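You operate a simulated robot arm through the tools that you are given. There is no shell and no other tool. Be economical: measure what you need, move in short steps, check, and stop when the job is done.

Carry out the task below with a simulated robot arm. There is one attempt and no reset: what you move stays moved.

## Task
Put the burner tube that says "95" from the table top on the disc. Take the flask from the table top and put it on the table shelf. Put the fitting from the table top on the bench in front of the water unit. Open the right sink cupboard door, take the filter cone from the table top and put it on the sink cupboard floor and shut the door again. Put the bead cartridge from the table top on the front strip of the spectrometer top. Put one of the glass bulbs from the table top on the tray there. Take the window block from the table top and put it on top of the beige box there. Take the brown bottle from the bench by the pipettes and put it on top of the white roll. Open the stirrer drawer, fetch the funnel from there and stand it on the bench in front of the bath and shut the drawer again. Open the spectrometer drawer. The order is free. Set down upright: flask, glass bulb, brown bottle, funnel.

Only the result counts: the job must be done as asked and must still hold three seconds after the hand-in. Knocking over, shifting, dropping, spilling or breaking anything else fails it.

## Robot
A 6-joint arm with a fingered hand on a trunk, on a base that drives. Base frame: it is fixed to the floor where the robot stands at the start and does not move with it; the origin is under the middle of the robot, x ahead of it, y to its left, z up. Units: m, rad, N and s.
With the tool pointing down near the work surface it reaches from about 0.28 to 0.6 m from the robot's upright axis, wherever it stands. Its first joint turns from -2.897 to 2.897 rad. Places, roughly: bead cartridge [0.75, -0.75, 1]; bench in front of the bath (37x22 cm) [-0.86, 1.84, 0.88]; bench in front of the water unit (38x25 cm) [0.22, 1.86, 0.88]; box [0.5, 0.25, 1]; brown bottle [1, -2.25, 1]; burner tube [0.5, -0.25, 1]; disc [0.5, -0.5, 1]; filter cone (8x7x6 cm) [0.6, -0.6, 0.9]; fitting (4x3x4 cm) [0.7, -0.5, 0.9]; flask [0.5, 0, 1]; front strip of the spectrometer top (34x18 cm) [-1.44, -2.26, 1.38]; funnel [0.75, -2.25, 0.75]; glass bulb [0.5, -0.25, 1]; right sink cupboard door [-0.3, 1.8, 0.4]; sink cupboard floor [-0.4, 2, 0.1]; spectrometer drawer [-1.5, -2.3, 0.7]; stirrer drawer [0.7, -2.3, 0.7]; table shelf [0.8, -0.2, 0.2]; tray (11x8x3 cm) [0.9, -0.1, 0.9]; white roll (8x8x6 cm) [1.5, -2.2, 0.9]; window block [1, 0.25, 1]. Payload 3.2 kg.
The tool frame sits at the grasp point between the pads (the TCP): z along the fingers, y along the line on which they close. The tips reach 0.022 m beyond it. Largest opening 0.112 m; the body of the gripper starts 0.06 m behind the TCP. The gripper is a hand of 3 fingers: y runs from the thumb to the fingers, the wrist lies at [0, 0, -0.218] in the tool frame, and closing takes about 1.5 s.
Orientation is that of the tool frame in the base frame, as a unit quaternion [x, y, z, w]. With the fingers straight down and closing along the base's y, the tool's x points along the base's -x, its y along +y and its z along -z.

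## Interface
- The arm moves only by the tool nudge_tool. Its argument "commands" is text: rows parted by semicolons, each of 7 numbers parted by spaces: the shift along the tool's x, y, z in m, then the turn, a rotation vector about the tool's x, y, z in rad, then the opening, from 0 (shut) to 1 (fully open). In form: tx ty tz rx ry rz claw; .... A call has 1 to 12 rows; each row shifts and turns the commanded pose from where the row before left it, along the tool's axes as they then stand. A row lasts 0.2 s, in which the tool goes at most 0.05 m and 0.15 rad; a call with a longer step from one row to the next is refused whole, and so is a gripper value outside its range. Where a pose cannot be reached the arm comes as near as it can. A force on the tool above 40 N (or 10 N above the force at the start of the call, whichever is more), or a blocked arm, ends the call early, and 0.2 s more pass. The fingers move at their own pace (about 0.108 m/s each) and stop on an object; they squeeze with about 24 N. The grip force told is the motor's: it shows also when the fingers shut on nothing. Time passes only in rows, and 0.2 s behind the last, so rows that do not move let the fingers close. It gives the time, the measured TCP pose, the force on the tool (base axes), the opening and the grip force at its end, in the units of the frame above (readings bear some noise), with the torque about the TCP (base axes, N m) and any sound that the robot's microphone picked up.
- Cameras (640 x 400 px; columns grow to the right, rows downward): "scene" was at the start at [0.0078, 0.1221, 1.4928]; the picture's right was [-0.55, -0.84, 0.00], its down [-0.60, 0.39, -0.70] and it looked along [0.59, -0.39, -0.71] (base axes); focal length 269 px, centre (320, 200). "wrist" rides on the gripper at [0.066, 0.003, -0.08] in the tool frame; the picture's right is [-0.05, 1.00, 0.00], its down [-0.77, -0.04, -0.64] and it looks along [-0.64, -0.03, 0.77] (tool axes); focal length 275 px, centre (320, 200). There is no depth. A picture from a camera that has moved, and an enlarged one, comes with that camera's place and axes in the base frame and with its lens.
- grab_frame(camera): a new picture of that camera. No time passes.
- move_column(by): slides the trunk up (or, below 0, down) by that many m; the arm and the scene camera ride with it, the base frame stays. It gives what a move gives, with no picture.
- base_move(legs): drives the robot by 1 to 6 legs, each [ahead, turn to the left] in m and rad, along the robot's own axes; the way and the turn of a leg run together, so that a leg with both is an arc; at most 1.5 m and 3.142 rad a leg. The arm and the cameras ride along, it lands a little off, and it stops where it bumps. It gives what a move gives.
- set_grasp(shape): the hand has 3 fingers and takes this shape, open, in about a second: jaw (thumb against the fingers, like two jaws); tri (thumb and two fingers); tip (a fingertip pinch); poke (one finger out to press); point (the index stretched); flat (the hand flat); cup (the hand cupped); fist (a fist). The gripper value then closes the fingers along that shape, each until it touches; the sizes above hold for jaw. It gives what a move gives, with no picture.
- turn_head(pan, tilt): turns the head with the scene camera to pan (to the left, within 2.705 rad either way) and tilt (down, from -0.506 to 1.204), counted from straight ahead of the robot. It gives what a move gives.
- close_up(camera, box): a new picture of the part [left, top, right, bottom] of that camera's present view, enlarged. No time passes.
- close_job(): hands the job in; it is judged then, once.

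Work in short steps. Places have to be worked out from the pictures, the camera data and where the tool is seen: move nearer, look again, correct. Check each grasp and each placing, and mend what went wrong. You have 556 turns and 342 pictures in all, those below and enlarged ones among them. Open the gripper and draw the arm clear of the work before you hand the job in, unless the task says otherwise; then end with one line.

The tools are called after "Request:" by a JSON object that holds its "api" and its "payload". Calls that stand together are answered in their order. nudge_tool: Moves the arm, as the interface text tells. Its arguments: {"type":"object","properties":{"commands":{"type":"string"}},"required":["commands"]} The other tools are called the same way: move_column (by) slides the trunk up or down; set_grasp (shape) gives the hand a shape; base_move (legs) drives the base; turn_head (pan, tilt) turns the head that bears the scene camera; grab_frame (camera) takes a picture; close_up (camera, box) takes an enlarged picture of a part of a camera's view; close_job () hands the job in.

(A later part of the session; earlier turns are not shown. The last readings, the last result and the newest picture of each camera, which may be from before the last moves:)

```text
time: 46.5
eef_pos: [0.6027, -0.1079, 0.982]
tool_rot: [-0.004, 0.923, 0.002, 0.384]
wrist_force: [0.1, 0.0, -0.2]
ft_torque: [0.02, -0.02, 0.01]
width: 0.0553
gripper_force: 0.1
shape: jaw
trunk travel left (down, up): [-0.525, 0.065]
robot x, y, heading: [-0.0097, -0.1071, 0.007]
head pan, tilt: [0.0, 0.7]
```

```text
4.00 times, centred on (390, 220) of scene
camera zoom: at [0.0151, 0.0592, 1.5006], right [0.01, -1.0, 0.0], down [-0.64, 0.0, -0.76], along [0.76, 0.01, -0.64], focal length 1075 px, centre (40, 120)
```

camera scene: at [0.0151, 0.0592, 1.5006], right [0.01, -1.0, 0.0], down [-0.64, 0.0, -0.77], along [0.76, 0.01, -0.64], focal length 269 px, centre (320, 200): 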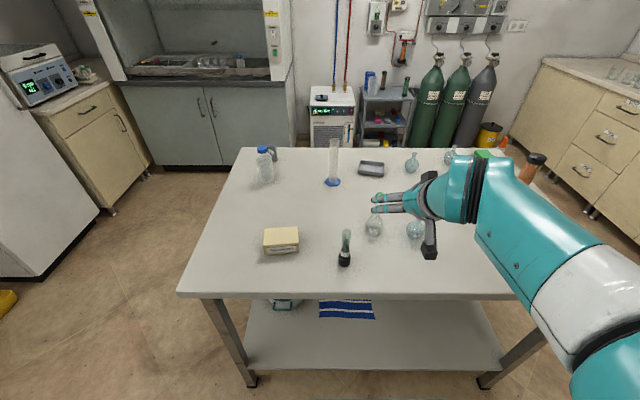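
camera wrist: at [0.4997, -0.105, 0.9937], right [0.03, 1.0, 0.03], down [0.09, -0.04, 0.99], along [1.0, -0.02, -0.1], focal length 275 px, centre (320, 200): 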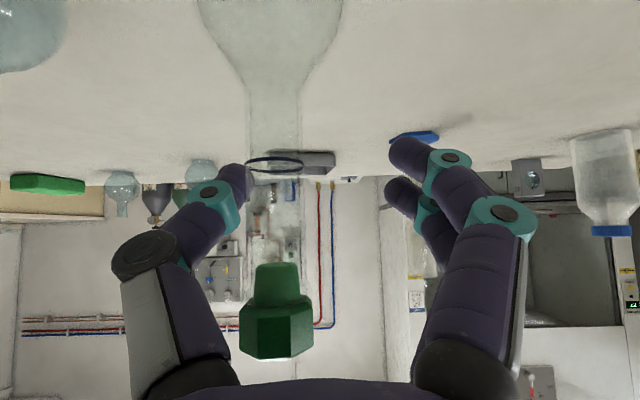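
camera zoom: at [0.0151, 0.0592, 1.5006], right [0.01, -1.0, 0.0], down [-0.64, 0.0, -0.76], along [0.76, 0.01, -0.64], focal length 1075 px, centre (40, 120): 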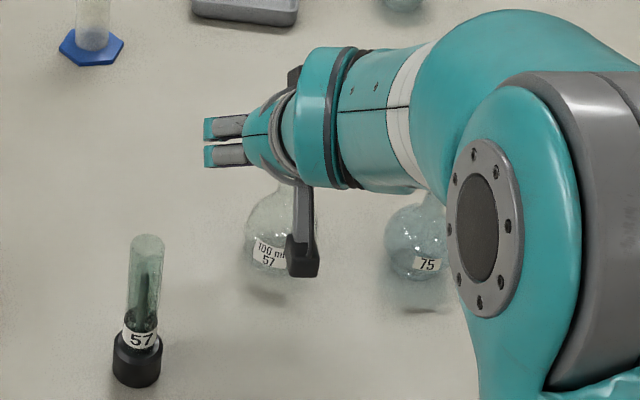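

The flask is upright again at about (0.587,-0.12). This tilted neck grip slips, so I'll take the neck with a vertical tool, move the flask to a free spot and regrip it by the bulb. First I back out and go vertical.

Request:
{"api": "nudge_tool", "payload": {"commands": "0 0 0 0 0 0 0.8;0 0 0 0 0 0 1;0 0 0 0 0 0 1;0 0 -0.04 0 0 0 1;0 0 -0.045 0 0 0 1;0 0 -0.045 0 0 0 1;0 0 -0.045 0 0 0 1;0 0 -0.045 0 0 0 1;0 0 -0.03 0 0 0 1;0 0 0 0 0 0 1"}}

Request:
{"api": "nudge_tool", "payload": {"commands": "0 0 0 0 0.131 0 1;0 0 0 0 0.131 0 1;0 0 0 0 0.131 0 1;0 0 0 0 0.131 0 1;0 0 0 0 0.131 0 1;0 0 0 0 0.131 0 1;0 0 0 0 0 0 1"}}

Request:
{"api": "grab_frame", "payload": {"camera": "wrist"}}

Request:
{"api": "grab_frame", "payload": {"camera": "scene"}}

```text
time: 48.7
eef_pos: [0.4251, -0.1084, 1.162]
tool_rot: [-0.003, 0.924, 0.002, 0.383]
wrist_force: [0.6, 0.6, 0.4]
ft_torque: [-0.01, -0.01, -0.01]
width: 0.1118
gripper_force: 0.1
shape: jaw
trunk travel left (down, up): [-0.525, 0.065]
robot x, y, heading: [-0.0123, -0.1019, 0.007]
head pan, tilt: [0.0, 0.7]
```

```text
time: 50.3
eef_pos: [0.4245, -0.1074, 1.1597]
tool_rot: [-0.003, 1.0, 0.0, 0.0]
wrist_force: [0.2, -0.7, 0.0]
ft_torque: [0.03, -0.05, 0.02]
width: 0.112
gripper_force: 0.1
shape: jaw
trunk travel left (down, up): [-0.525, 0.065]
robot x, y, heading: [-0.0122, -0.1076, 0.006]
head pan, tilt: [0.0, 0.7]
```

```text
301 pictures are left
camera wrist: at [0.3599, -0.1049, 1.2406], right [0.04, 1.0, 0.0], down [0.77, -0.03, 0.64], along [0.64, -0.03, -0.77], focal length 275 px, centre (320, 200)
```

wrist: 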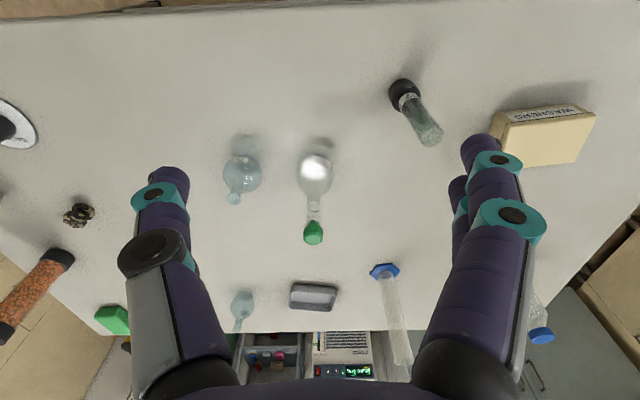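

```text
300 pictures are left
camera scene: at [0.015, 0.0592, 1.5006], right [0.01, -1.0, 0.0], down [-0.64, 0.0, -0.77], along [0.76, 0.01, -0.64], focal length 269 px, centre (320, 200)
```

scene: 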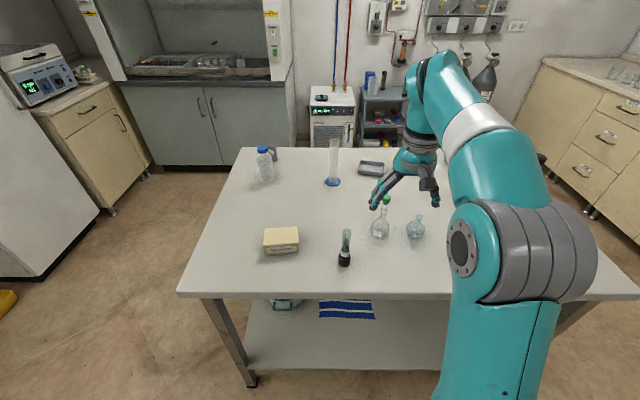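

Flask now at about (0.584,-0.123). I move over it at z 1.14 with the tool vertical.

Request:
{"api": "nudge_tool", "payload": {"commands": "-0.04 -0.004 0 0 0 0 1;-0.04 -0.004 0 0 0 0 1;-0.04 -0.004 0.01 0 0 0 1;-0.04 -0.004 0.01 0 0 0 1;0 0 0 0 0 0 1"}}

Request:
{"api": "grab_frame", "payload": {"camera": "wrist"}}

```text
time: 51.5
eef_pos: [0.5102, -0.1143, 1.1461]
tool_rot: [-0.003, 1.0, -0.001, 0.001]
wrist_force: [0.7, 0.3, 0.2]
ft_torque: [-0.03, 0.0, 0.02]
width: 0.1121
gripper_force: 0.0
shape: jaw
out of reach, approached as far as the arm can: row 2, 3, 4
trunk travel left (down, up): [-0.525, 0.065]
robot x, y, heading: [-0.0119, -0.1044, 0.007]
head pan, tilt: [0.0, 0.7]
```

```text
299 pictures are left
camera wrist: at [0.4456, -0.1125, 1.2276], right [0.04, 1.0, 0.0], down [0.77, -0.03, 0.64], along [0.64, -0.03, -0.77], focal length 275 px, centre (320, 200)
```

wrist: 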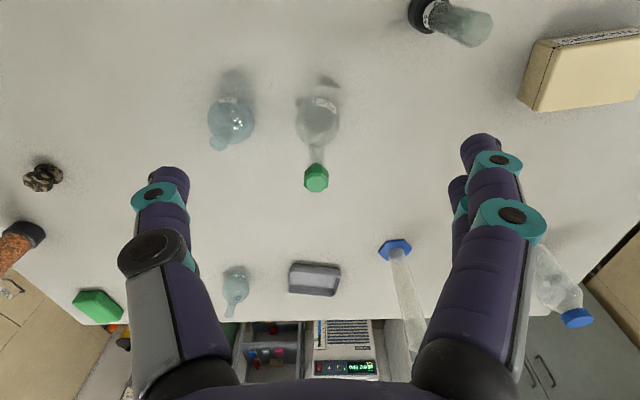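

The vertical pose is out of reach at this height. Before driving closer, I look down to see the base versus the table edge.

Request:
{"api": "turn_head", "payload": {"pan": 0.3, "tilt": 1.2}}

Request:
{"api": "grab_frame", "payload": {"camera": "scene"}}

```text
time: 52.5
eef_pos: [0.5105, -0.1151, 1.1453]
tool_rot: [-0.004, 1.0, -0.001, 0.002]
wrist_force: [-0.8, 0.7, -0.1]
ft_torque: [-0.03, -0.02, 0.01]
width: 0.1117
gripper_force: 0.0
shape: jaw
trunk travel left (down, up): [-0.525, 0.065]
robot x, y, heading: [-0.0093, -0.1089, 0.008]
head pan, tilt: [0.3, 1.201]
```

```text
298 pictures are left
camera scene: at [-0.0165, 0.0755, 1.4647], right [0.3, -0.95, 0.0], down [-0.89, -0.28, -0.36], along [0.35, 0.11, -0.93], focal length 269 px, centre (320, 200)
```

scene: 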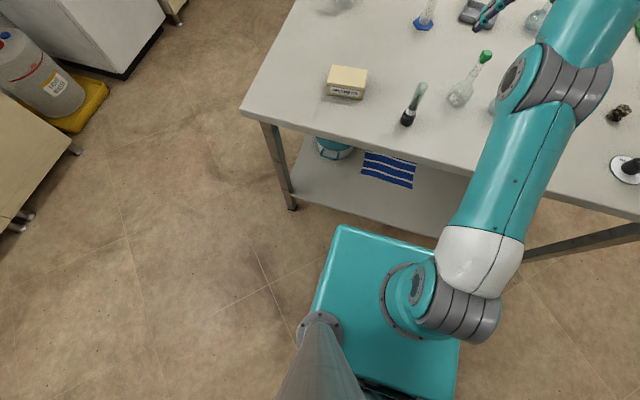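

The base front edge seems to be about 0.25 m ahead of its middle, leaving some 12 cm to the table. I drive 7 cm ahead.

Request:
{"api": "base_move", "payload": {"legs": [[0.07, 0]]}}

Request:
{"api": "turn_head", "payload": {"pan": 0.0, "tilt": 0.8}}

Request:
{"api": "grab_frame", "payload": {"camera": "wrist"}}

```text
time: 53.5
eef_pos: [0.58, -0.1152, 1.1451]
tool_rot: [-0.003, 1.0, -0.001, 0.001]
wrist_force: [0.1, 0.4, 0.9]
ft_torque: [0.02, -0.03, -0.01]
width: 0.1116
gripper_force: 0.1
shape: jaw
trunk travel left (down, up): [-0.525, 0.065]
robot x, y, heading: [0.0626, -0.1061, 0.006]
head pan, tilt: [0.3, 1.201]
```

```text
time: 54.4
eef_pos: [0.5803, -0.115, 1.1467]
tool_rot: [-0.004, 1.0, 0.0, 0.002]
wrist_force: [-0.3, 0.1, 0.4]
ft_torque: [0.04, -0.07, 0.04]
width: 0.112
gripper_force: 0.1
shape: jaw
trunk travel left (down, up): [-0.525, 0.065]
robot x, y, heading: [0.0626, -0.1066, 0.007]
head pan, tilt: [0.0, 0.799]
```

```text
297 pictures are left
camera wrist: at [0.5143, -0.1125, 1.2278], right [0.04, 1.0, 0.0], down [0.77, -0.03, 0.64], along [0.64, -0.03, -0.77], focal length 275 px, centre (320, 200)
```

wrist: 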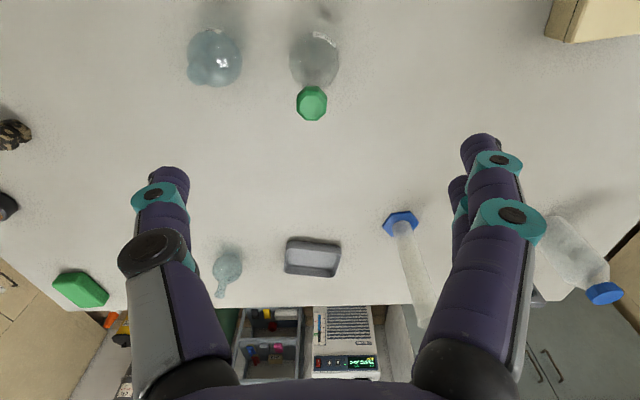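

Flask confirmed at (0.587,-0.122). I correct and descend partway to check how the commanded pose behaves.

Request:
{"api": "nudge_tool", "payload": {"commands": "-0.006 -0.007 0.02 0 0 0 1;0 0 0.03 0 0 0 1;0 0 0 0 0 0 1"}}

Request:
{"api": "grab_frame", "payload": {"camera": "wrist"}}

```text
time: 55.1
eef_pos: [0.5841, -0.1229, 1.0957]
tool_rot: [-0.002, 1.0, 0.0, 0.002]
wrist_force: [0.3, -0.4, 0.5]
ft_torque: [-0.03, -0.01, -0.03]
width: 0.1119
gripper_force: 0.0
shape: jaw
trunk travel left (down, up): [-0.525, 0.065]
robot x, y, heading: [0.0605, -0.1061, 0.005]
head pan, tilt: [0.0, 0.799]
```

```text
296 pictures are left
camera wrist: at [0.5181, -0.1197, 1.1774], right [0.04, 1.0, 0.0], down [0.77, -0.03, 0.64], along [0.64, -0.03, -0.77], focal length 275 px, centre (320, 200)
```

wrist: 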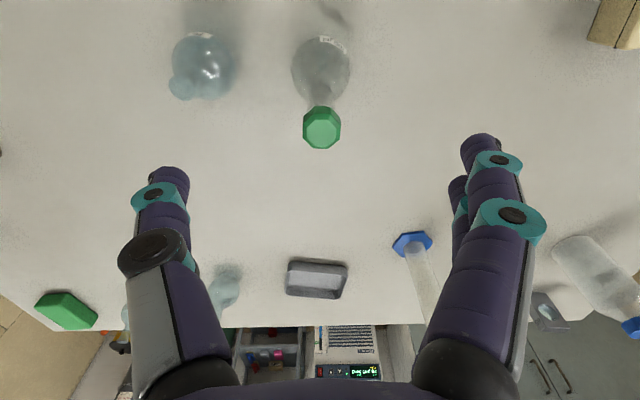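

Aligned on the stopper. I narrow the opening slightly for clearance to the neighbouring bulb and descend to neck height.

Request:
{"api": "nudge_tool", "payload": {"commands": "0 0 0 0 0 0 0.7;0 0 0.03 0 0 0 0.7;0 0 0.03 0 0 0 0.7;0 0 0.03 0 0 0 0.7;0 0 0.017 0 0 0 0.7;0 0 0 0 0 0 0.7"}}

Request:
{"api": "grab_frame", "payload": {"camera": "wrist"}}

Request:
{"api": "grab_frame", "payload": {"camera": "scene"}}

```text
time: 56.5
eef_pos: [0.584, -0.1231, 0.9892]
tool_rot: [-0.003, 1.0, 0.0, 0.002]
wrist_force: [0.0, 0.4, -0.4]
ft_torque: [0.01, 0.0, -0.03]
width: 0.0786
gripper_force: 0.0
shape: jaw
trunk travel left (down, up): [-0.525, 0.065]
robot x, y, heading: [0.0598, -0.1109, 0.007]
head pan, tilt: [0.0, 0.799]
```

```text
295 pictures are left
camera wrist: at [0.5184, -0.1197, 1.0701], right [0.04, 1.0, 0.0], down [0.77, -0.03, 0.64], along [0.64, -0.03, -0.77], focal length 275 px, centre (320, 200)
```

wrist: 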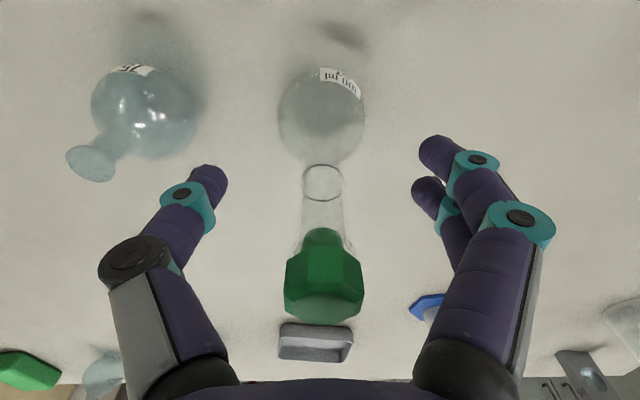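

```text
294 pictures are left
camera scene: at [0.08, 0.0596, 1.4924], right [0.01, -1.0, 0.0], down [-0.72, 0.0, -0.7], along [0.7, 0.0, -0.72], focal length 269 px, centre (320, 200)
```

scene: 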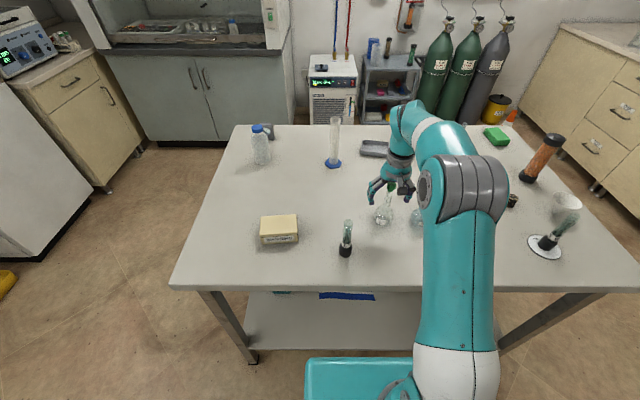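

The neck is centred between the fingers. I close gently.

Request:
{"api": "nudge_tool", "payload": {"commands": "0 0.001 0 0 0 0 0.5;0 0 0 0 0 0 0.3;0 0 0 0 0 0 0.15;0 0 0 0 0 0 0;0 0 0 0 0 0 0;0 0 0 0 0 0 0;0 0 0 0 0 0 0"}}

Request:
{"api": "grab_frame", "payload": {"camera": "wrist"}}

```text
time: 58.1
eef_pos: [0.5853, -0.1204, 0.9889]
tool_rot: [-0.003, 1.0, 0.0, 0.001]
wrist_force: [0.6, -0.4, 1.3]
ft_torque: [0.01, -0.05, 0.03]
width: 0.0073
gripper_force: 24.1
shape: jaw
trunk travel left (down, up): [-0.525, 0.065]
robot x, y, heading: [0.0588, -0.1132, 0.005]
head pan, tilt: [0.0, 0.799]
```

```text
293 pictures are left
camera wrist: at [0.5194, -0.1184, 1.0704], right [0.04, 1.0, 0.0], down [0.77, -0.03, 0.64], along [0.64, -0.03, -0.77], focal length 275 px, centre (320, 200)
```

wrist: 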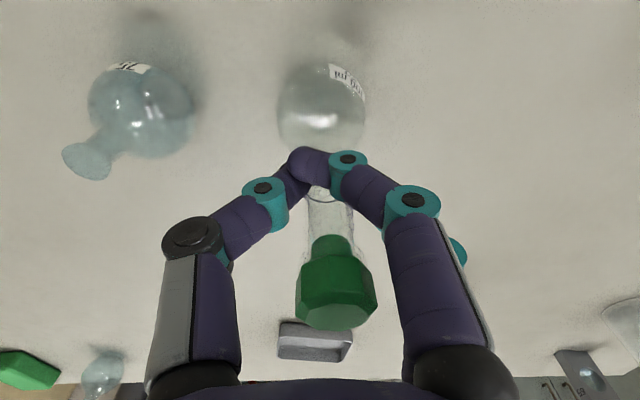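

Gripped (width 7 mm). I lift 3 cm to check.

Request:
{"api": "nudge_tool", "payload": {"commands": "0 0 -0.01 0 0 0 0;0 0 -0.015 0 0 0 0;0 0 -0.015 0 0 0 0;0 0 0 0 0 0 0"}}

Request:
{"api": "grab_frame", "payload": {"camera": "wrist"}}

Request:
{"api": "close_up", "payload": {"camera": "scene", "box": [330, 140, 490, 240]}}

```text
time: 59.1
eef_pos: [0.5854, -0.122, 1.028]
tool_rot: [-0.004, 1.0, 0.0, 0.001]
wrist_force: [-0.2, -0.4, -0.8]
ft_torque: [-0.01, -0.01, -0.01]
width: 0.0061
gripper_force: 24.2
shape: jaw
trunk travel left (down, up): [-0.525, 0.065]
robot x, y, heading: [0.0584, -0.1074, 0.004]
head pan, tilt: [0.0, 0.799]
```

```text
292 pictures are left
camera wrist: at [0.5201, -0.1196, 1.1094], right [0.04, 1.0, 0.0], down [0.77, -0.03, 0.64], along [0.64, -0.03, -0.77], focal length 275 px, centre (320, 200)
```

wrist: 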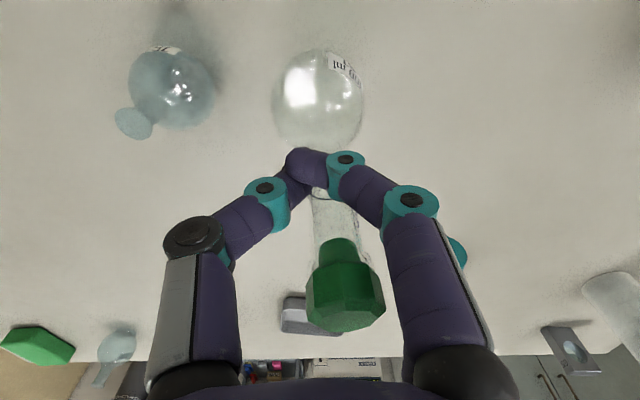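

```text
4.00 times, centred on (410, 190) of scene
camera zoom: at [0.0801, 0.0596, 1.4924], right [0.01, -1.0, 0.0], down [-0.72, 0.0, -0.7], along [0.7, 0.0, -0.72], focal length 1075 px, centre (-40, 240)
```

zoom: 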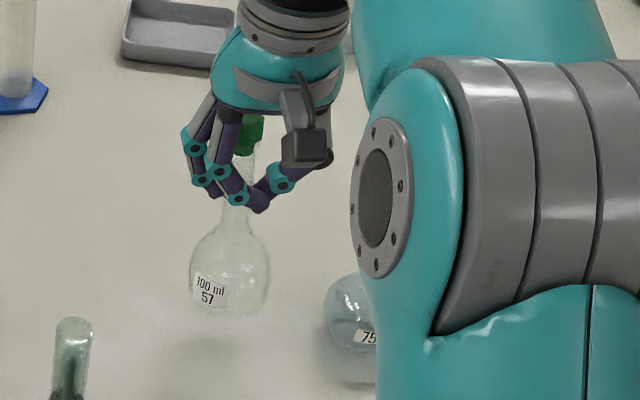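

The flask hangs freely. I bring it back toward me to a clear spot at (0.46,-0.13) and set it down there for a better grip.

Request:
{"api": "nudge_tool", "payload": {"commands": "0.03 -0.002 0 0 0 0 0;0.03 -0.002 0 0 0 0 0;0.03 -0.002 0 0 0 0 0;0.03 -0.002 0 0 0 0 0;0 0 0.015 0 0 0 0;0 0 0.012 0 0 0 0;0 0 0.004 0 0 0 0;0 0 0.003 0 0 0 0;0 0 0 0 0 0 0"}}

Request:
{"api": "grab_frame", "payload": {"camera": "wrist"}}

Request:
{"api": "close_up", "payload": {"camera": "scene", "box": [330, 150, 490, 290]}}

```text
time: 61.1
eef_pos: [0.4656, -0.1296, 0.9948]
tool_rot: [-0.003, 1.0, -0.001, 0.001]
wrist_force: [0.3, 0.2, -0.1]
ft_torque: [-0.01, 0.0, 0.02]
width: 0.0061
gripper_force: 24.3
shape: jaw
trunk travel left (down, up): [-0.525, 0.065]
robot x, y, heading: [0.06, -0.1053, 0.007]
head pan, tilt: [0.0, 0.799]
```

```text
290 pictures are left
camera wrist: at [0.4014, -0.127, 1.0756], right [0.04, 1.0, 0.0], down [0.77, -0.03, 0.64], along [0.64, -0.03, -0.77], focal length 275 px, centre (320, 200)
```

wrist: 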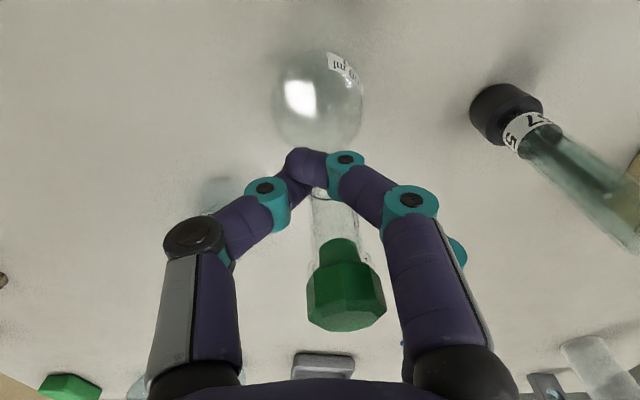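

```text
2.86 times, centred on (410, 220) of scene
camera zoom: at [0.08, 0.0596, 1.4924], right [0.01, -1.0, 0.0], down [-0.72, 0.0, -0.7], along [0.7, 0.0, -0.72], focal length 768 px, centre (63, 143)
```

zoom: 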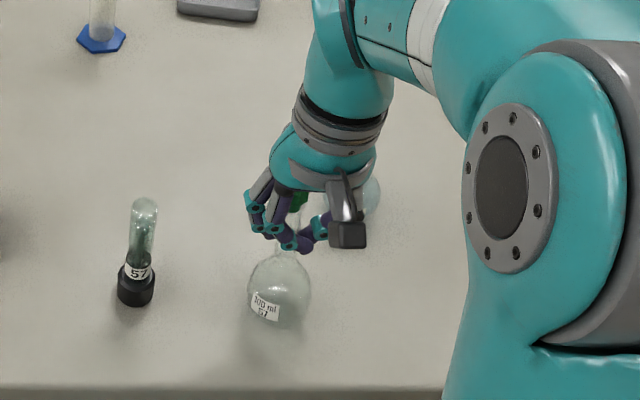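

About 5 mm left; I creep down until I feel the table.

Request:
{"api": "nudge_tool", "payload": {"commands": "0 0 0.0015 0 0 0 0;0 0 0.0015 0 0 0 0;0 0 0.0015 0 0 0 0;0 0 0 0 0 0 0"}}

```text
time: 62.1
eef_pos: [0.4666, -0.1299, 0.991]
tool_rot: [-0.003, 1.0, 0.0, 0.002]
wrist_force: [-0.4, -0.5, 1.3]
ft_torque: [0.01, -0.02, -0.02]
width: 0.0062
gripper_force: 24.1
shape: jaw
trunk travel left (down, up): [-0.525, 0.065]
robot x, y, heading: [0.0595, -0.1049, 0.006]
head pan, tilt: [0.0, 0.799]
```

Request:
{"api": "nudge_tool", "payload": {"commands": "0 0 0.001 0 0 0 0;0 0 0.001 0 0 0 0;0 0 0 0 0 0 0"}}

```text
time: 63.0
eef_pos: [0.4667, -0.1307, 0.9892]
tool_rot: [-0.002, 1.0, -0.001, 0.002]
wrist_force: [-1.2, -0.8, 8.0]
ft_torque: [0.05, -0.07, 0.02]
width: 0.0063
gripper_force: 24.2
shape: jaw
trunk travel left (down, up): [-0.525, 0.065]
robot x, y, heading: [0.0624, -0.1061, 0.005]
head pan, tilt: [0.0, 0.799]
```

Contact (8 N). I release slowly and rise straight up, opening only as much as needed.

Request:
{"api": "nudge_tool", "payload": {"commands": "0 0 0 0 0 0 0.04;0 0 0 0 0 0 0.1;0 0 0 0 0 0 0.2;0 0 0 0 0 0 0.35;0 0 0 0 0 0 0.6;0 0 0 0 0 0 0.7;0 0 -0.03 0 0 0 0.7;0 0 -0.04 0 0 0 0.7;0 0 -0.05 0 0 0 1;0 0 -0.05 0 0 0 1;0 0 0 0 0 0 1"}}

Request:
{"api": "grab_frame", "payload": {"camera": "wrist"}}

```text
time: 65.3
eef_pos: [0.4651, -0.1309, 1.1582]
tool_rot: [-0.004, 1.0, 0.0, 0.001]
wrist_force: [-0.3, 0.3, -0.4]
ft_torque: [0.02, -0.02, -0.02]
width: 0.1121
gripper_force: 0.0
shape: jaw
trunk travel left (down, up): [-0.525, 0.065]
robot x, y, heading: [0.062, -0.1079, 0.007]
head pan, tilt: [0.0, 0.799]
```

```text
288 pictures are left
camera wrist: at [0.399, -0.1278, 1.2392], right [0.04, 1.0, 0.0], down [0.77, -0.03, 0.64], along [0.64, -0.03, -0.77], focal length 275 px, centre (320, 200)
```

wrist: 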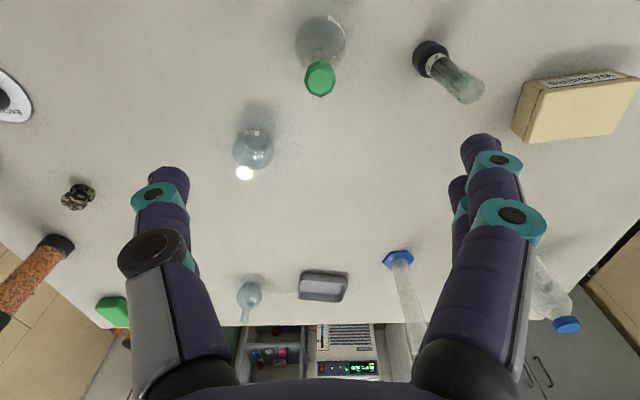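

The flask stands at about (0.457,-0.131). I back the base 6 cm, then tilt the hand 45° for a bulb grip.

Request:
{"api": "base_move", "payload": {"legs": [[-0.06, 0]]}}

Request:
{"api": "nudge_tool", "payload": {"commands": "0 0 0 0 -0.131 0 1;0 0 0 0 -0.131 0 1;0 0 0 0 -0.131 0 1;0 0 0 0 -0.131 0 1;0 0 0 0 -0.131 0 1;0 0 0 0 -0.131 0 1;0.03 0 -0.01 0 0 0 1;0.03 0 -0.01 0 0 0 1;0 0 0 0 0 0 1"}}

Request:
{"api": "grab_frame", "payload": {"camera": "wrist"}}

Request:
{"api": "grab_frame", "payload": {"camera": "scene"}}

```text
time: 66.3
eef_pos: [0.4031, -0.13, 1.1583]
tool_rot: [-0.004, 1.0, 0.0, 0.001]
wrist_force: [0.5, 0.7, -0.5]
ft_torque: [-0.01, -0.04, -0.02]
width: 0.1119
gripper_force: 0.0
shape: jaw
trunk travel left (down, up): [-0.525, 0.065]
robot x, y, heading: [0.0003, -0.1083, 0.004]
head pan, tilt: [0.0, 0.799]
```

```text
time: 68.3
eef_pos: [0.3469, -0.1333, 1.1277]
tool_rot: [-0.003, 0.923, 0.002, 0.385]
wrist_force: [0.3, 1.1, 0.0]
ft_torque: [-0.02, -0.03, -0.06]
width: 0.1118
gripper_force: 0.1
shape: jaw
trunk travel left (down, up): [-0.525, 0.065]
robot x, y, heading: [-0.0054, -0.1074, 0.007]
head pan, tilt: [0.0, 0.799]
```

```text
287 pictures are left
camera wrist: at [0.2444, -0.131, 1.1371], right [0.03, 1.0, 0.03], down [0.09, -0.04, 1.0], along [1.0, -0.02, -0.09], focal length 275 px, centre (320, 200)
```

wrist: 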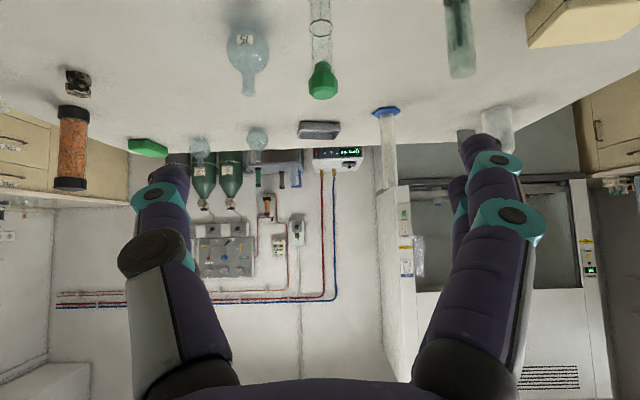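

```text
286 pictures are left
camera scene: at [0.019, 0.0592, 1.4924], right [0.01, -1.0, 0.0], down [-0.72, 0.0, -0.7], along [0.7, 0.0, -0.72], focal length 269 px, centre (320, 200)
```

scene: 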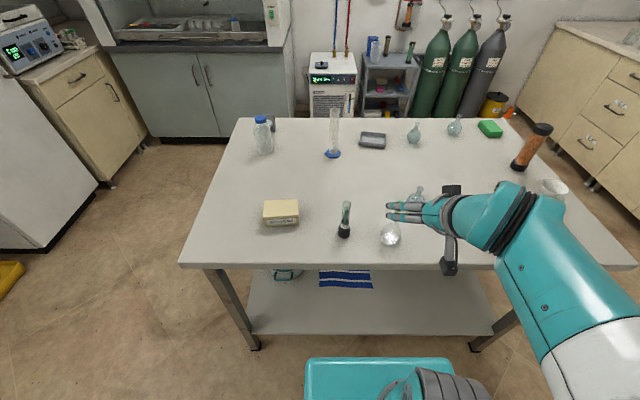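

I now line up with the bulb axis and approach along tool z in two stages.

Request:
{"api": "nudge_tool", "payload": {"commands": "0.035 0.001 0 0 0 0 1;0.034 0.001 0 0 0 0 1;0 0 0.045 0 0 0 1;0 0 0.045 0 0 0 1;0 0 0.045 0 0 0 1;0 0 0.03 0 0 0 1;0 0 0 0 0 0 1"}}

Request:
{"api": "grab_frame", "payload": {"camera": "wrist"}}

Request:
{"api": "close_up", "payload": {"camera": "scene", "box": [310, 170, 500, 290]}}

```text
time: 69.9
eef_pos: [0.4341, -0.1242, 1.0259]
tool_rot: [-0.003, 0.924, 0.0, 0.382]
wrist_force: [0.3, 0.3, -0.4]
ft_torque: [-0.01, 0.0, -0.02]
width: 0.112
gripper_force: 0.1
shape: jaw
out of reach, approached as far as the arm can: row 2, 3, 5, 6
trunk travel left (down, up): [-0.525, 0.065]
robot x, y, heading: [-0.0, -0.1056, 0.007]
head pan, tilt: [0.0, 0.799]
```

```text
285 pictures are left
camera wrist: at [0.332, -0.1209, 1.0373], right [0.03, 1.0, 0.03], down [0.1, -0.03, 0.99], along [0.99, -0.02, -0.1], focal length 275 px, centre (320, 200)
```

wrist: 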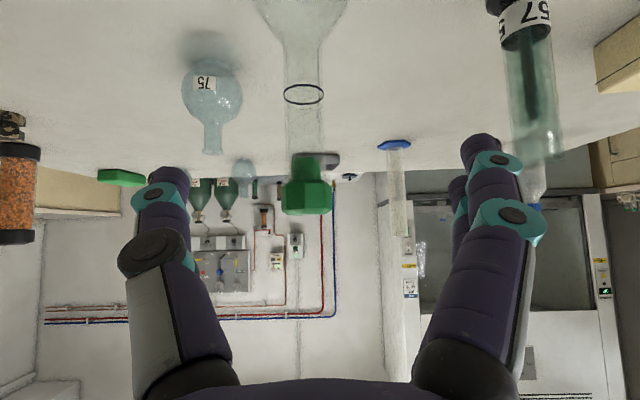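

```text
3.33 times, centred on (405, 230) of scene
camera zoom: at [0.0188, 0.0593, 1.4924], right [0.01, -1.0, 0.0], down [-0.72, -0.01, -0.7], along [0.7, 0.0, -0.72], focal length 896 px, centre (37, 100)
```

zoom: 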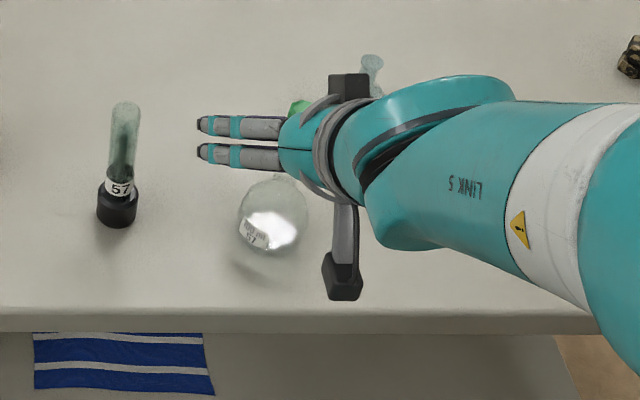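

Too close for this tilt. I back the base 13 cm (the hand withdraws straight off the flask) and then advance the arm instead.

Request:
{"api": "base_move", "payload": {"legs": [[-0.13, 0]]}}

Request:
{"api": "nudge_tool", "payload": {"commands": "0 -0.007 0 0 0 0 1;0 0 0 0 0 0 1"}}

```text
time: 71.2
eef_pos: [0.306, -0.1251, 1.0265]
tool_rot: [-0.003, 0.924, 0.0, 0.383]
wrist_force: [0.0, 0.0, -0.3]
ft_torque: [-0.02, 0.02, -0.01]
width: 0.1119
gripper_force: 0.1
shape: jaw
trunk travel left (down, up): [-0.525, 0.065]
robot x, y, heading: [-0.1272, -0.1081, 0.005]
head pan, tilt: [0.0, 0.799]
```

```text
time: 71.8
eef_pos: [0.3069, -0.1306, 1.0253]
tool_rot: [-0.003, 0.925, 0.0, 0.38]
wrist_force: [-0.3, -0.6, 0.4]
ft_torque: [0.02, 0.02, 0.01]
width: 0.1124
gripper_force: 0.2
shape: jaw
trunk travel left (down, up): [-0.525, 0.065]
robot x, y, heading: [-0.1275, -0.1032, 0.008]
head pan, tilt: [0.0, 0.799]
```

Now advance: tool x -0.032 and z 0.18 in total; I stop 4 cm short to check.

Request:
{"api": "nudge_tool", "payload": {"commands": "-0.016 0 0.03 0 0 0 1;-0.016 0 0.04 0 0 0 1;0 0 0.04 0 0 0 1;0 0 0.03 0 0 0 1;0 0 0 0 0 0 1"}}

Request:
{"api": "grab_frame", "payload": {"camera": "wrist"}}

Request:
{"api": "close_up", "payload": {"camera": "scene", "box": [310, 130, 500, 250]}}

```text
time: 73.0
eef_pos: [0.4418, -0.1265, 0.9839]
tool_rot: [-0.003, 0.925, 0.0, 0.379]
wrist_force: [0.8, 0.2, 0.4]
ft_torque: [0.04, 0.0, 0.03]
width: 0.1121
gripper_force: 0.1
shape: jaw
out of reach, approached as far as the arm can: row 1, 2, 3, 4
trunk travel left (down, up): [-0.525, 0.065]
robot x, y, heading: [-0.1294, -0.1072, 0.011]
head pan, tilt: [0.0, 0.799]
```

```text
283 pictures are left
camera wrist: at [0.3385, -0.1236, 0.995], right [0.03, 1.0, 0.03], down [0.1, -0.03, 0.99], along [0.99, -0.02, -0.1], focal length 275 px, centre (320, 200)
```

wrist: 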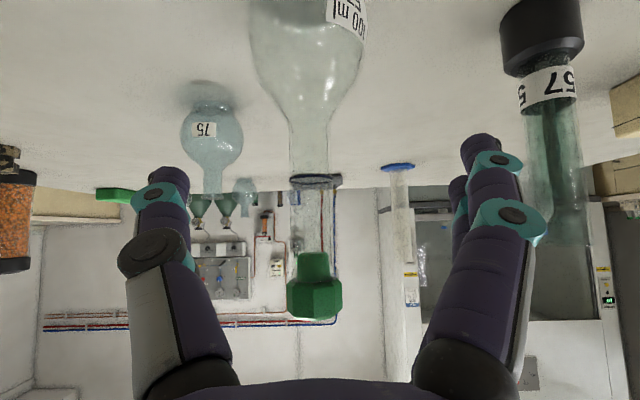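

```text
3.33 times, centred on (405, 190) of scene
camera zoom: at [-0.1096, 0.0583, 1.4924], right [0.01, -1.0, 0.0], down [-0.72, -0.01, -0.7], along [0.7, 0.0, -0.72], focal length 896 px, centre (37, 233)
```

zoom: 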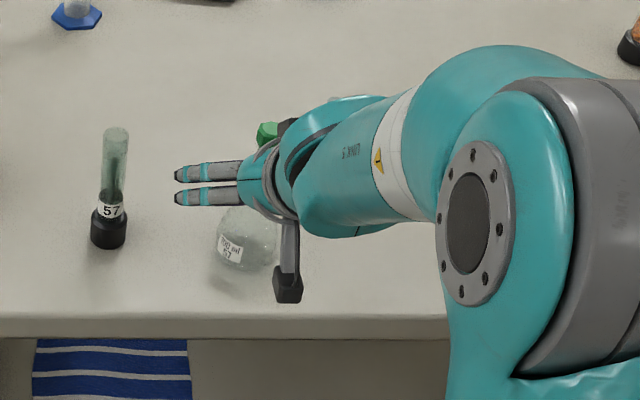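

The tilted pose has a lower z limit at this trunk height, so I lower the trunk by 4 cm and check.

Request:
{"api": "move_column", "payload": {"by": -0.04}}

Request:
{"api": "grab_frame", "payload": {"camera": "wrist"}}

Request:
{"api": "close_up", "payload": {"camera": "scene", "box": [310, 130, 500, 250]}}

```text
time: 73.8
eef_pos: [0.4414, -0.127, 0.9425]
tool_rot: [-0.003, 0.925, 0.001, 0.38]
wrist_force: [0.0, -1.0, -0.3]
ft_torque: [0.03, 0.01, -0.02]
width: 0.1118
gripper_force: 0.1
shape: jaw
trunk travel left (down, up): [-0.485, 0.105]
robot x, y, heading: [-0.1294, -0.1087, 0.011]
head pan, tilt: [0.0, 0.799]
```

```text
281 pictures are left
camera wrist: at [0.3382, -0.1237, 0.9551], right [0.03, 1.0, 0.03], down [0.1, -0.03, 0.99], along [0.99, -0.02, -0.1], focal length 275 px, centre (320, 200)
```

wrist: 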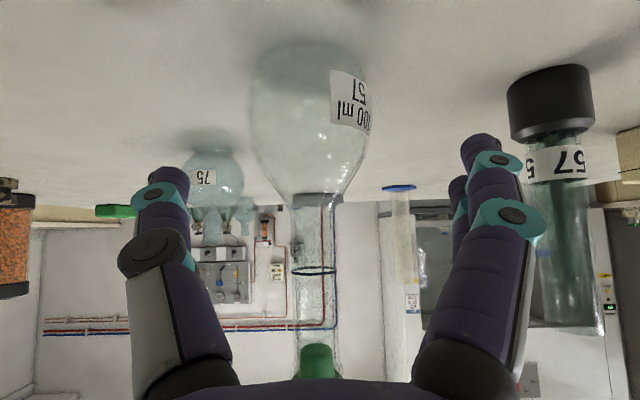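

```text
3.33 times, centred on (405, 190) of scene
camera zoom: at [-0.1096, 0.0583, 1.4523], right [0.01, -1.0, 0.0], down [-0.72, -0.01, -0.7], along [0.7, 0.0, -0.72], focal length 896 px, centre (37, 233)
```

zoom: 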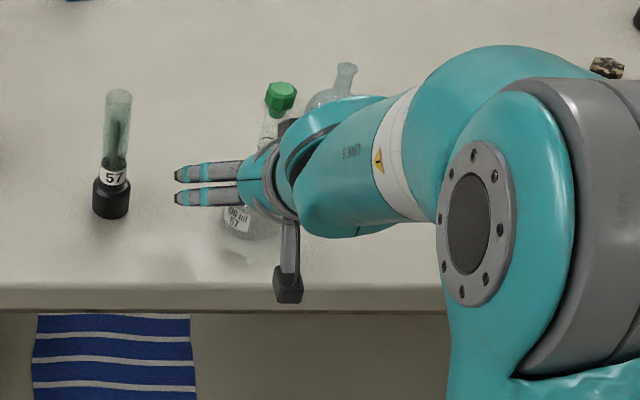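

The bulb's equator is at z ≈ 0.905, x ≈ 0.457. I lower the trunk 3 cm more, then advance 1.5 cm horizontally.

Request:
{"api": "move_column", "payload": {"by": -0.03}}

Request:
{"api": "nudge_tool", "payload": {"commands": "-0.005 -0.001 0.005 0 0 0 1;-0.006 -0.001 0.006 0 0 0 1;0 0 0 0 0 0 1"}}

Request:
{"api": "grab_frame", "payload": {"camera": "wrist"}}

Request:
{"api": "close_up", "payload": {"camera": "scene", "box": [310, 130, 500, 250]}}

```text
time: 74.6
eef_pos: [0.4409, -0.1263, 0.9129]
tool_rot: [-0.003, 0.925, 0.001, 0.379]
wrist_force: [-0.4, 0.3, -0.2]
ft_torque: [0.03, -0.01, -0.05]
width: 0.1119
gripper_force: 0.1
shape: jaw
trunk travel left (down, up): [-0.455, 0.135]
robot x, y, heading: [-0.1283, -0.1065, 0.008]
head pan, tilt: [0.0, 0.799]
```

```text
time: 75.4
eef_pos: [0.4564, -0.1269, 0.9123]
tool_rot: [-0.003, 0.925, 0.0, 0.38]
wrist_force: [-0.2, -0.4, -0.1]
ft_torque: [0.03, 0.0, -0.03]
width: 0.1119
gripper_force: 0.1
shape: jaw
trunk travel left (down, up): [-0.455, 0.135]
robot x, y, heading: [-0.1263, -0.1083, 0.005]
head pan, tilt: [0.0, 0.799]
```

```text
279 pictures are left
camera wrist: at [0.3542, -0.1245, 0.9244], right [0.03, 1.0, 0.03], down [0.1, -0.03, 0.99], along [0.99, -0.02, -0.1], focal length 275 px, centre (320, 200)
```

wrist: 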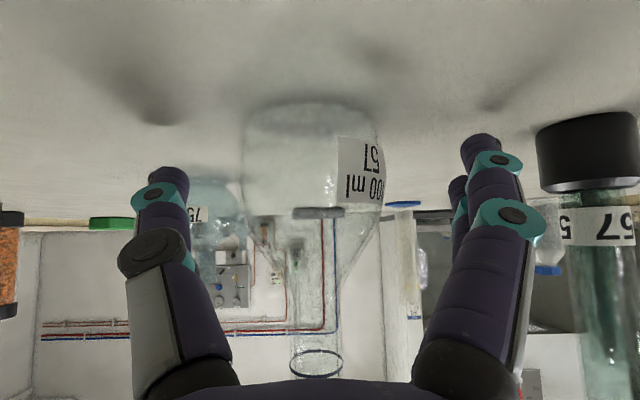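

```text
3.33 times, centred on (405, 190) of scene
camera zoom: at [-0.1095, 0.0583, 1.4224], right [0.01, -1.0, 0.0], down [-0.72, -0.01, -0.7], along [0.7, 0.0, -0.72], focal length 896 px, centre (37, 233)
```

zoom: 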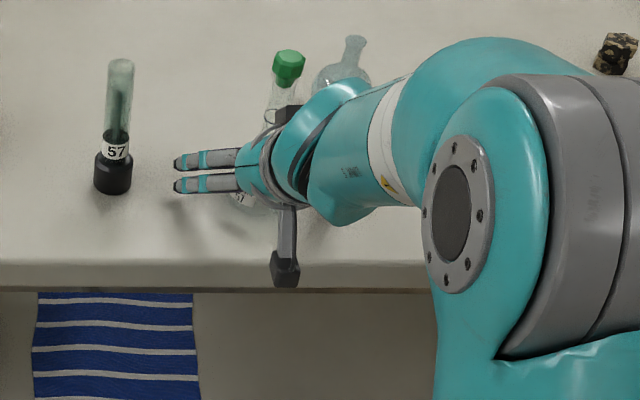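

The bulb is centred between the fingers. I close.

Request:
{"api": "nudge_tool", "payload": {"commands": "0 -0.001 0.002 0 0 0 0.8;0 0 0 0 0 0 0.6;0 0 0 0 0 0 0.45;0 0 0 0 0 0 0.3;0 0 0 0 0 0 0.2;0 0 0 0 0 0 0.1;0 0 0 0 0 0 0;0 0 0 0 0 0 0"}}

Request:
{"api": "grab_frame", "payload": {"camera": "wrist"}}

```text
time: 77.2
eef_pos: [0.4576, -0.1286, 0.9116]
tool_rot: [-0.003, 0.926, 0.0, 0.378]
wrist_force: [0.2, 0.2, -0.1]
ft_torque: [0.01, 0.01, 0.03]
width: 0.0434
gripper_force: 24.1
shape: jaw
trunk travel left (down, up): [-0.455, 0.135]
robot x, y, heading: [-0.1308, -0.1055, 0.007]
head pan, tilt: [0.0, 0.799]
```

```text
277 pictures are left
camera wrist: at [0.3555, -0.126, 0.9239], right [0.03, 1.0, 0.03], down [0.1, -0.03, 0.99], along [0.99, -0.02, -0.1], focal length 275 px, centre (320, 200)
```

wrist: 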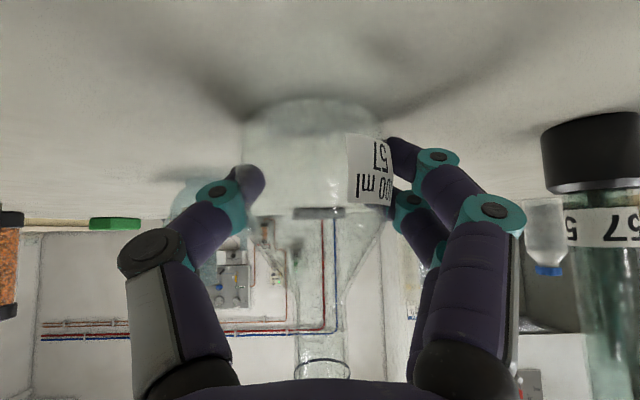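

Firm grip on the bulb (43 mm, 24 N). I lift the flask with the trunk by 4 cm and check.

Request:
{"api": "move_column", "payload": {"by": 0.04}}

Request:
{"api": "grab_frame", "payload": {"camera": "wrist"}}

Request:
{"api": "grab_frame", "payload": {"camera": "scene"}}

```text
time: 78.0
eef_pos: [0.459, -0.1284, 0.9525]
tool_rot: [-0.002, 0.926, -0.001, 0.378]
wrist_force: [-0.8, 0.2, 0.0]
ft_torque: [-0.02, 0.02, -0.02]
width: 0.0434
gripper_force: 23.8
shape: jaw
trunk travel left (down, up): [-0.495, 0.095]
robot x, y, heading: [-0.129, -0.1066, 0.009]
head pan, tilt: [0.0, 0.799]
```

```text
276 pictures are left
camera wrist: at [0.3556, -0.1259, 0.9638], right [0.03, 1.0, 0.03], down [0.1, -0.03, 0.99], along [0.99, -0.02, -0.1], focal length 275 px, centre (320, 200)
```

wrist: 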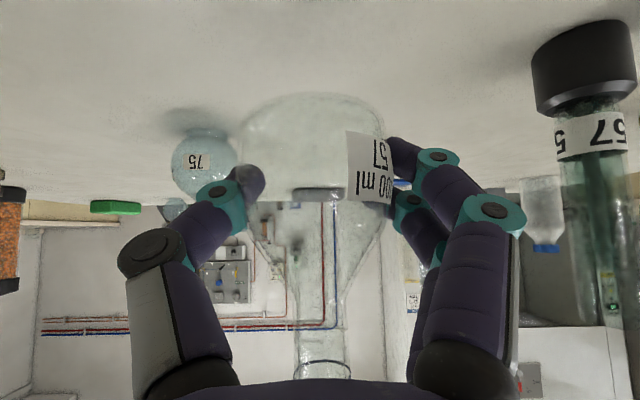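

```text
275 pictures are left
camera scene: at [-0.1093, 0.0584, 1.4624], right [0.01, -1.0, 0.0], down [-0.72, -0.01, -0.7], along [0.7, 0.0, -0.72], focal length 269 px, centre (320, 200)
```

scene: 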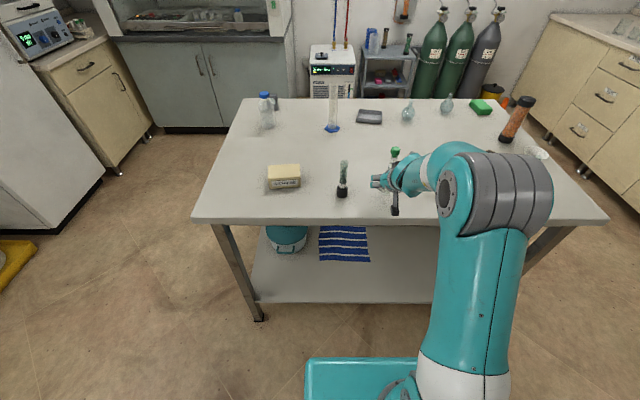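

The flask is held, bottom about 32 mm below the TCP. I must find which low poses the arm reaches, in free space behind; first I look behind the robot.

Request:
{"api": "turn_head", "payload": {"pan": 2.4, "tilt": 0.4}}

Request:
{"api": "grab_frame", "payload": {"camera": "scene"}}

Request:
{"api": "turn_head", "payload": {"pan": -2.4, "tilt": 0.4}}

Request:
{"api": "grab_frame", "payload": {"camera": "scene"}}

```text
time: 80.2
eef_pos: [0.4577, -0.1275, 0.9521]
tool_rot: [-0.002, 0.925, 0.0, 0.379]
wrist_force: [0.0, -0.5, -0.2]
ft_torque: [0.03, 0.02, -0.02]
width: 0.0434
gripper_force: 23.8
shape: jaw
trunk travel left (down, up): [-0.495, 0.095]
robot x, y, heading: [-0.1283, -0.1083, 0.005]
head pan, tilt: [2.4, 0.4]
```

```text
274 pictures are left
camera scene: at [-0.2588, 0.1199, 1.4975], right [0.67, 0.74, 0.0], down [0.29, -0.26, -0.92], along [-0.68, 0.62, -0.39], focal length 269 px, centre (320, 200)
```

scene: 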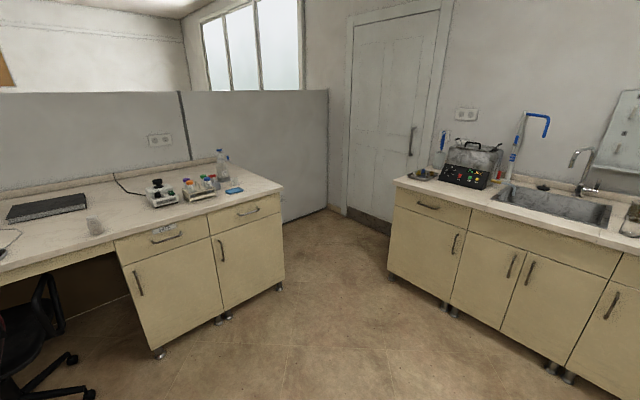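

```text
time: 84.0
eef_pos: [0.4583, -0.1285, 0.9522]
tool_rot: [-0.003, 0.926, 0.001, 0.378]
wrist_force: [1.0, 0.1, -1.0]
ft_torque: [0.0, 0.01, -0.04]
width: 0.0434
gripper_force: 24.2
shape: jaw
trunk travel left (down, up): [-0.495, 0.095]
robot x, y, heading: [-0.1288, -0.1127, 0.011]
head pan, tilt: [-2.4, 0.4]
```

```text
273 pictures are left
camera scene: at [-0.2579, -0.0053, 1.4975], right [-0.68, 0.73, 0.0], down [0.28, 0.26, -0.92], along [-0.67, -0.63, -0.39], focal length 269 px, centre (320, 200)
```

scene: 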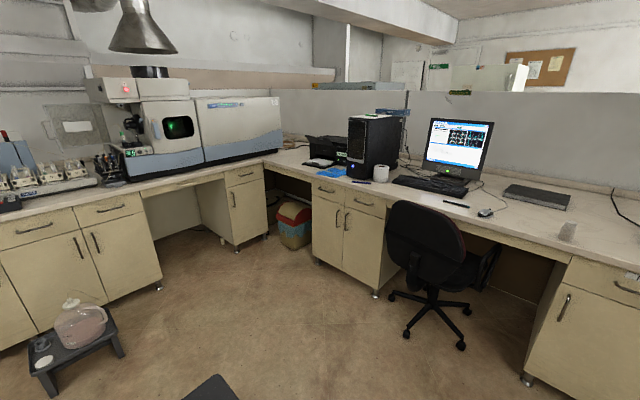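

There is free floor behind to about x = -1.5. I back off 0.5 m from the table with the flask and lower the trunk stepwise.

Request:
{"api": "base_move", "payload": {"legs": [[-0.5, 0]]}}

Request:
{"api": "move_column", "payload": {"by": -0.49}}

Request:
{"api": "turn_head", "payload": {"pan": 0.0, "tilt": 0.5}}

Request:
{"api": "grab_frame", "payload": {"camera": "scene"}}

```text
time: 86.9
eef_pos: [-0.0256, -0.13, 0.9526]
tool_rot: [-0.005, 0.925, 0.001, 0.38]
wrist_force: [0.1, 0.9, -0.7]
ft_torque: [0.0, 0.02, -0.02]
width: 0.0432
gripper_force: 24.4
shape: jaw
trunk travel left (down, up): [-0.495, 0.095]
robot x, y, heading: [-0.6134, -0.1142, 0.012]
head pan, tilt: [-2.4, 0.4]
```

```text
refused: -0.49 is not a number from -0.4 to 0.4
```

```text
time: 89.1
eef_pos: [-0.0261, -0.1312, 0.9516]
tool_rot: [-0.005, 0.926, 0.002, 0.378]
wrist_force: [-1.2, -0.1, -0.3]
ft_torque: [-0.05, 0.02, -0.01]
width: 0.0428
gripper_force: 23.6
shape: jaw
trunk travel left (down, up): [-0.495, 0.095]
robot x, y, heading: [-0.6118, -0.1124, 0.008]
head pan, tilt: [0.0, 0.499]
```

```text
272 pictures are left
camera scene: at [-0.5844, 0.0539, 1.4883], right [0.01, -1.0, 0.0], down [-0.48, -0.01, -0.88], along [0.88, 0.01, -0.48], focal length 269 px, centre (320, 200)
```

scene: 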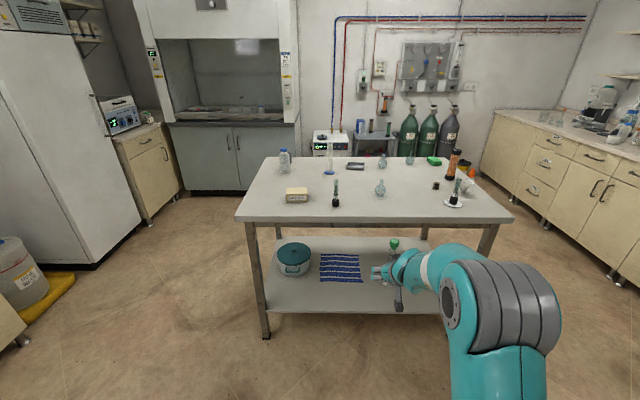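

Shelf layout: pot and striped cloth are left and behind; the front right is free. I lower the trunk.

Request:
{"api": "move_column", "payload": {"by": -0.4}}

Request:
{"api": "move_column", "payload": {"by": -0.09}}

Request:
{"api": "nudge_tool", "payload": {"commands": "0.02 0 0.02 0 0 0 0;0.02 0 0.02 0 0 0 0;0 0 0 0 0 0 0"}}

Request:
{"api": "grab_frame", "payload": {"camera": "scene"}}

```text
time: 92.9
eef_pos: [-0.0265, -0.1304, 0.5519]
tool_rot: [-0.005, 0.926, 0.002, 0.378]
wrist_force: [-1.0, 0.5, 0.3]
ft_torque: [0.01, 0.0, -0.04]
width: 0.0431
gripper_force: 23.3
shape: jaw
trunk travel left (down, up): [-0.095, 0.495]
robot x, y, heading: [-0.6143, -0.1136, 0.012]
head pan, tilt: [0.0, 0.499]
```

```text
time: 94.2
eef_pos: [-0.0255, -0.1302, 0.4629]
tool_rot: [-0.005, 0.925, 0.002, 0.379]
wrist_force: [-0.9, -0.5, -0.6]
ft_torque: [0.0, 0.03, -0.01]
width: 0.0434
gripper_force: 23.9
shape: jaw
trunk travel left (down, up): [-0.005, 0.585]
robot x, y, heading: [-0.6146, -0.1143, 0.015]
head pan, tilt: [0.0, 0.499]
```

```text
time: 95.0
eef_pos: [-0.0068, -0.1275, 0.4307]
tool_rot: [-0.005, 0.928, 0.001, 0.374]
wrist_force: [-0.8, -0.6, -0.8]
ft_torque: [0.01, -0.02, 0.0]
width: 0.0431
gripper_force: 23.9
shape: jaw
out of reach, approached as far as the arm can: row 1, 2
trunk travel left (down, up): [-0.005, 0.585]
robot x, y, heading: [-0.6149, -0.113, 0.012]
head pan, tilt: [0.0, 0.499]
```

```text
271 pictures are left
camera scene: at [-0.5844, 0.054, 0.9983], right [0.01, -1.0, 0.0], down [-0.48, -0.01, -0.88], along [0.88, 0.01, -0.48], focal length 269 px, centre (320, 200)
```

scene: 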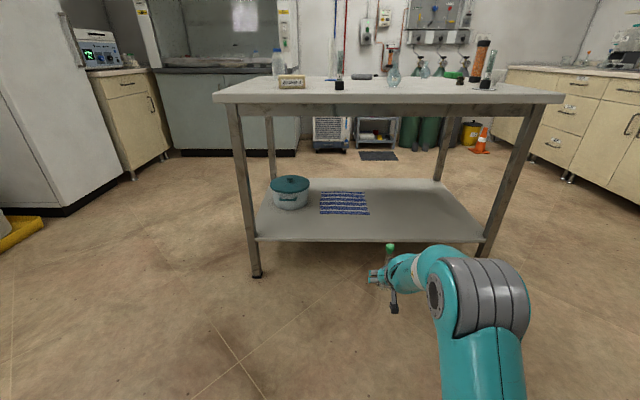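

Lower limit again at this radius. I test further out: forward-down along tool z.

Request:
{"api": "nudge_tool", "payload": {"commands": "0 0 0.04 0 0 0 0;0 0 0.04 0 0 0 0;0 0 0.04 0 0 0 0;0 0 0 0 0 0 0"}}

Request:
{"api": "nudge_tool", "payload": {"commands": "0.02 0 0.02 0 0 0 0;0.02 0 0.02 0 0 0 0;0.02 0 0.02 0 0 0 0;0 0 0 0 0 0 0"}}

```text
time: 96.0
eef_pos: [0.0769, -0.1277, 0.3464]
tool_rot: [-0.005, 0.925, 0.002, 0.379]
wrist_force: [-0.5, 0.7, -0.7]
ft_torque: [0.02, 0.0, -0.02]
width: 0.0428
gripper_force: 23.9
shape: jaw
trunk travel left (down, up): [-0.005, 0.585]
robot x, y, heading: [-0.6106, -0.1131, 0.009]
head pan, tilt: [0.0, 0.499]
```

```text
time: 97.0
eef_pos: [0.0966, -0.1275, 0.2663]
tool_rot: [-0.005, 0.927, 0.001, 0.375]
wrist_force: [0.3, -0.6, -0.2]
ft_torque: [0.02, 0.01, 0.0]
width: 0.0427
gripper_force: 24.1
shape: jaw
out of reach, approached as far as the arm can: row 2, 3
trunk travel left (down, up): [-0.005, 0.585]
robot x, y, heading: [-0.6141, -0.1122, 0.015]
head pan, tilt: [0.0, 0.499]
```

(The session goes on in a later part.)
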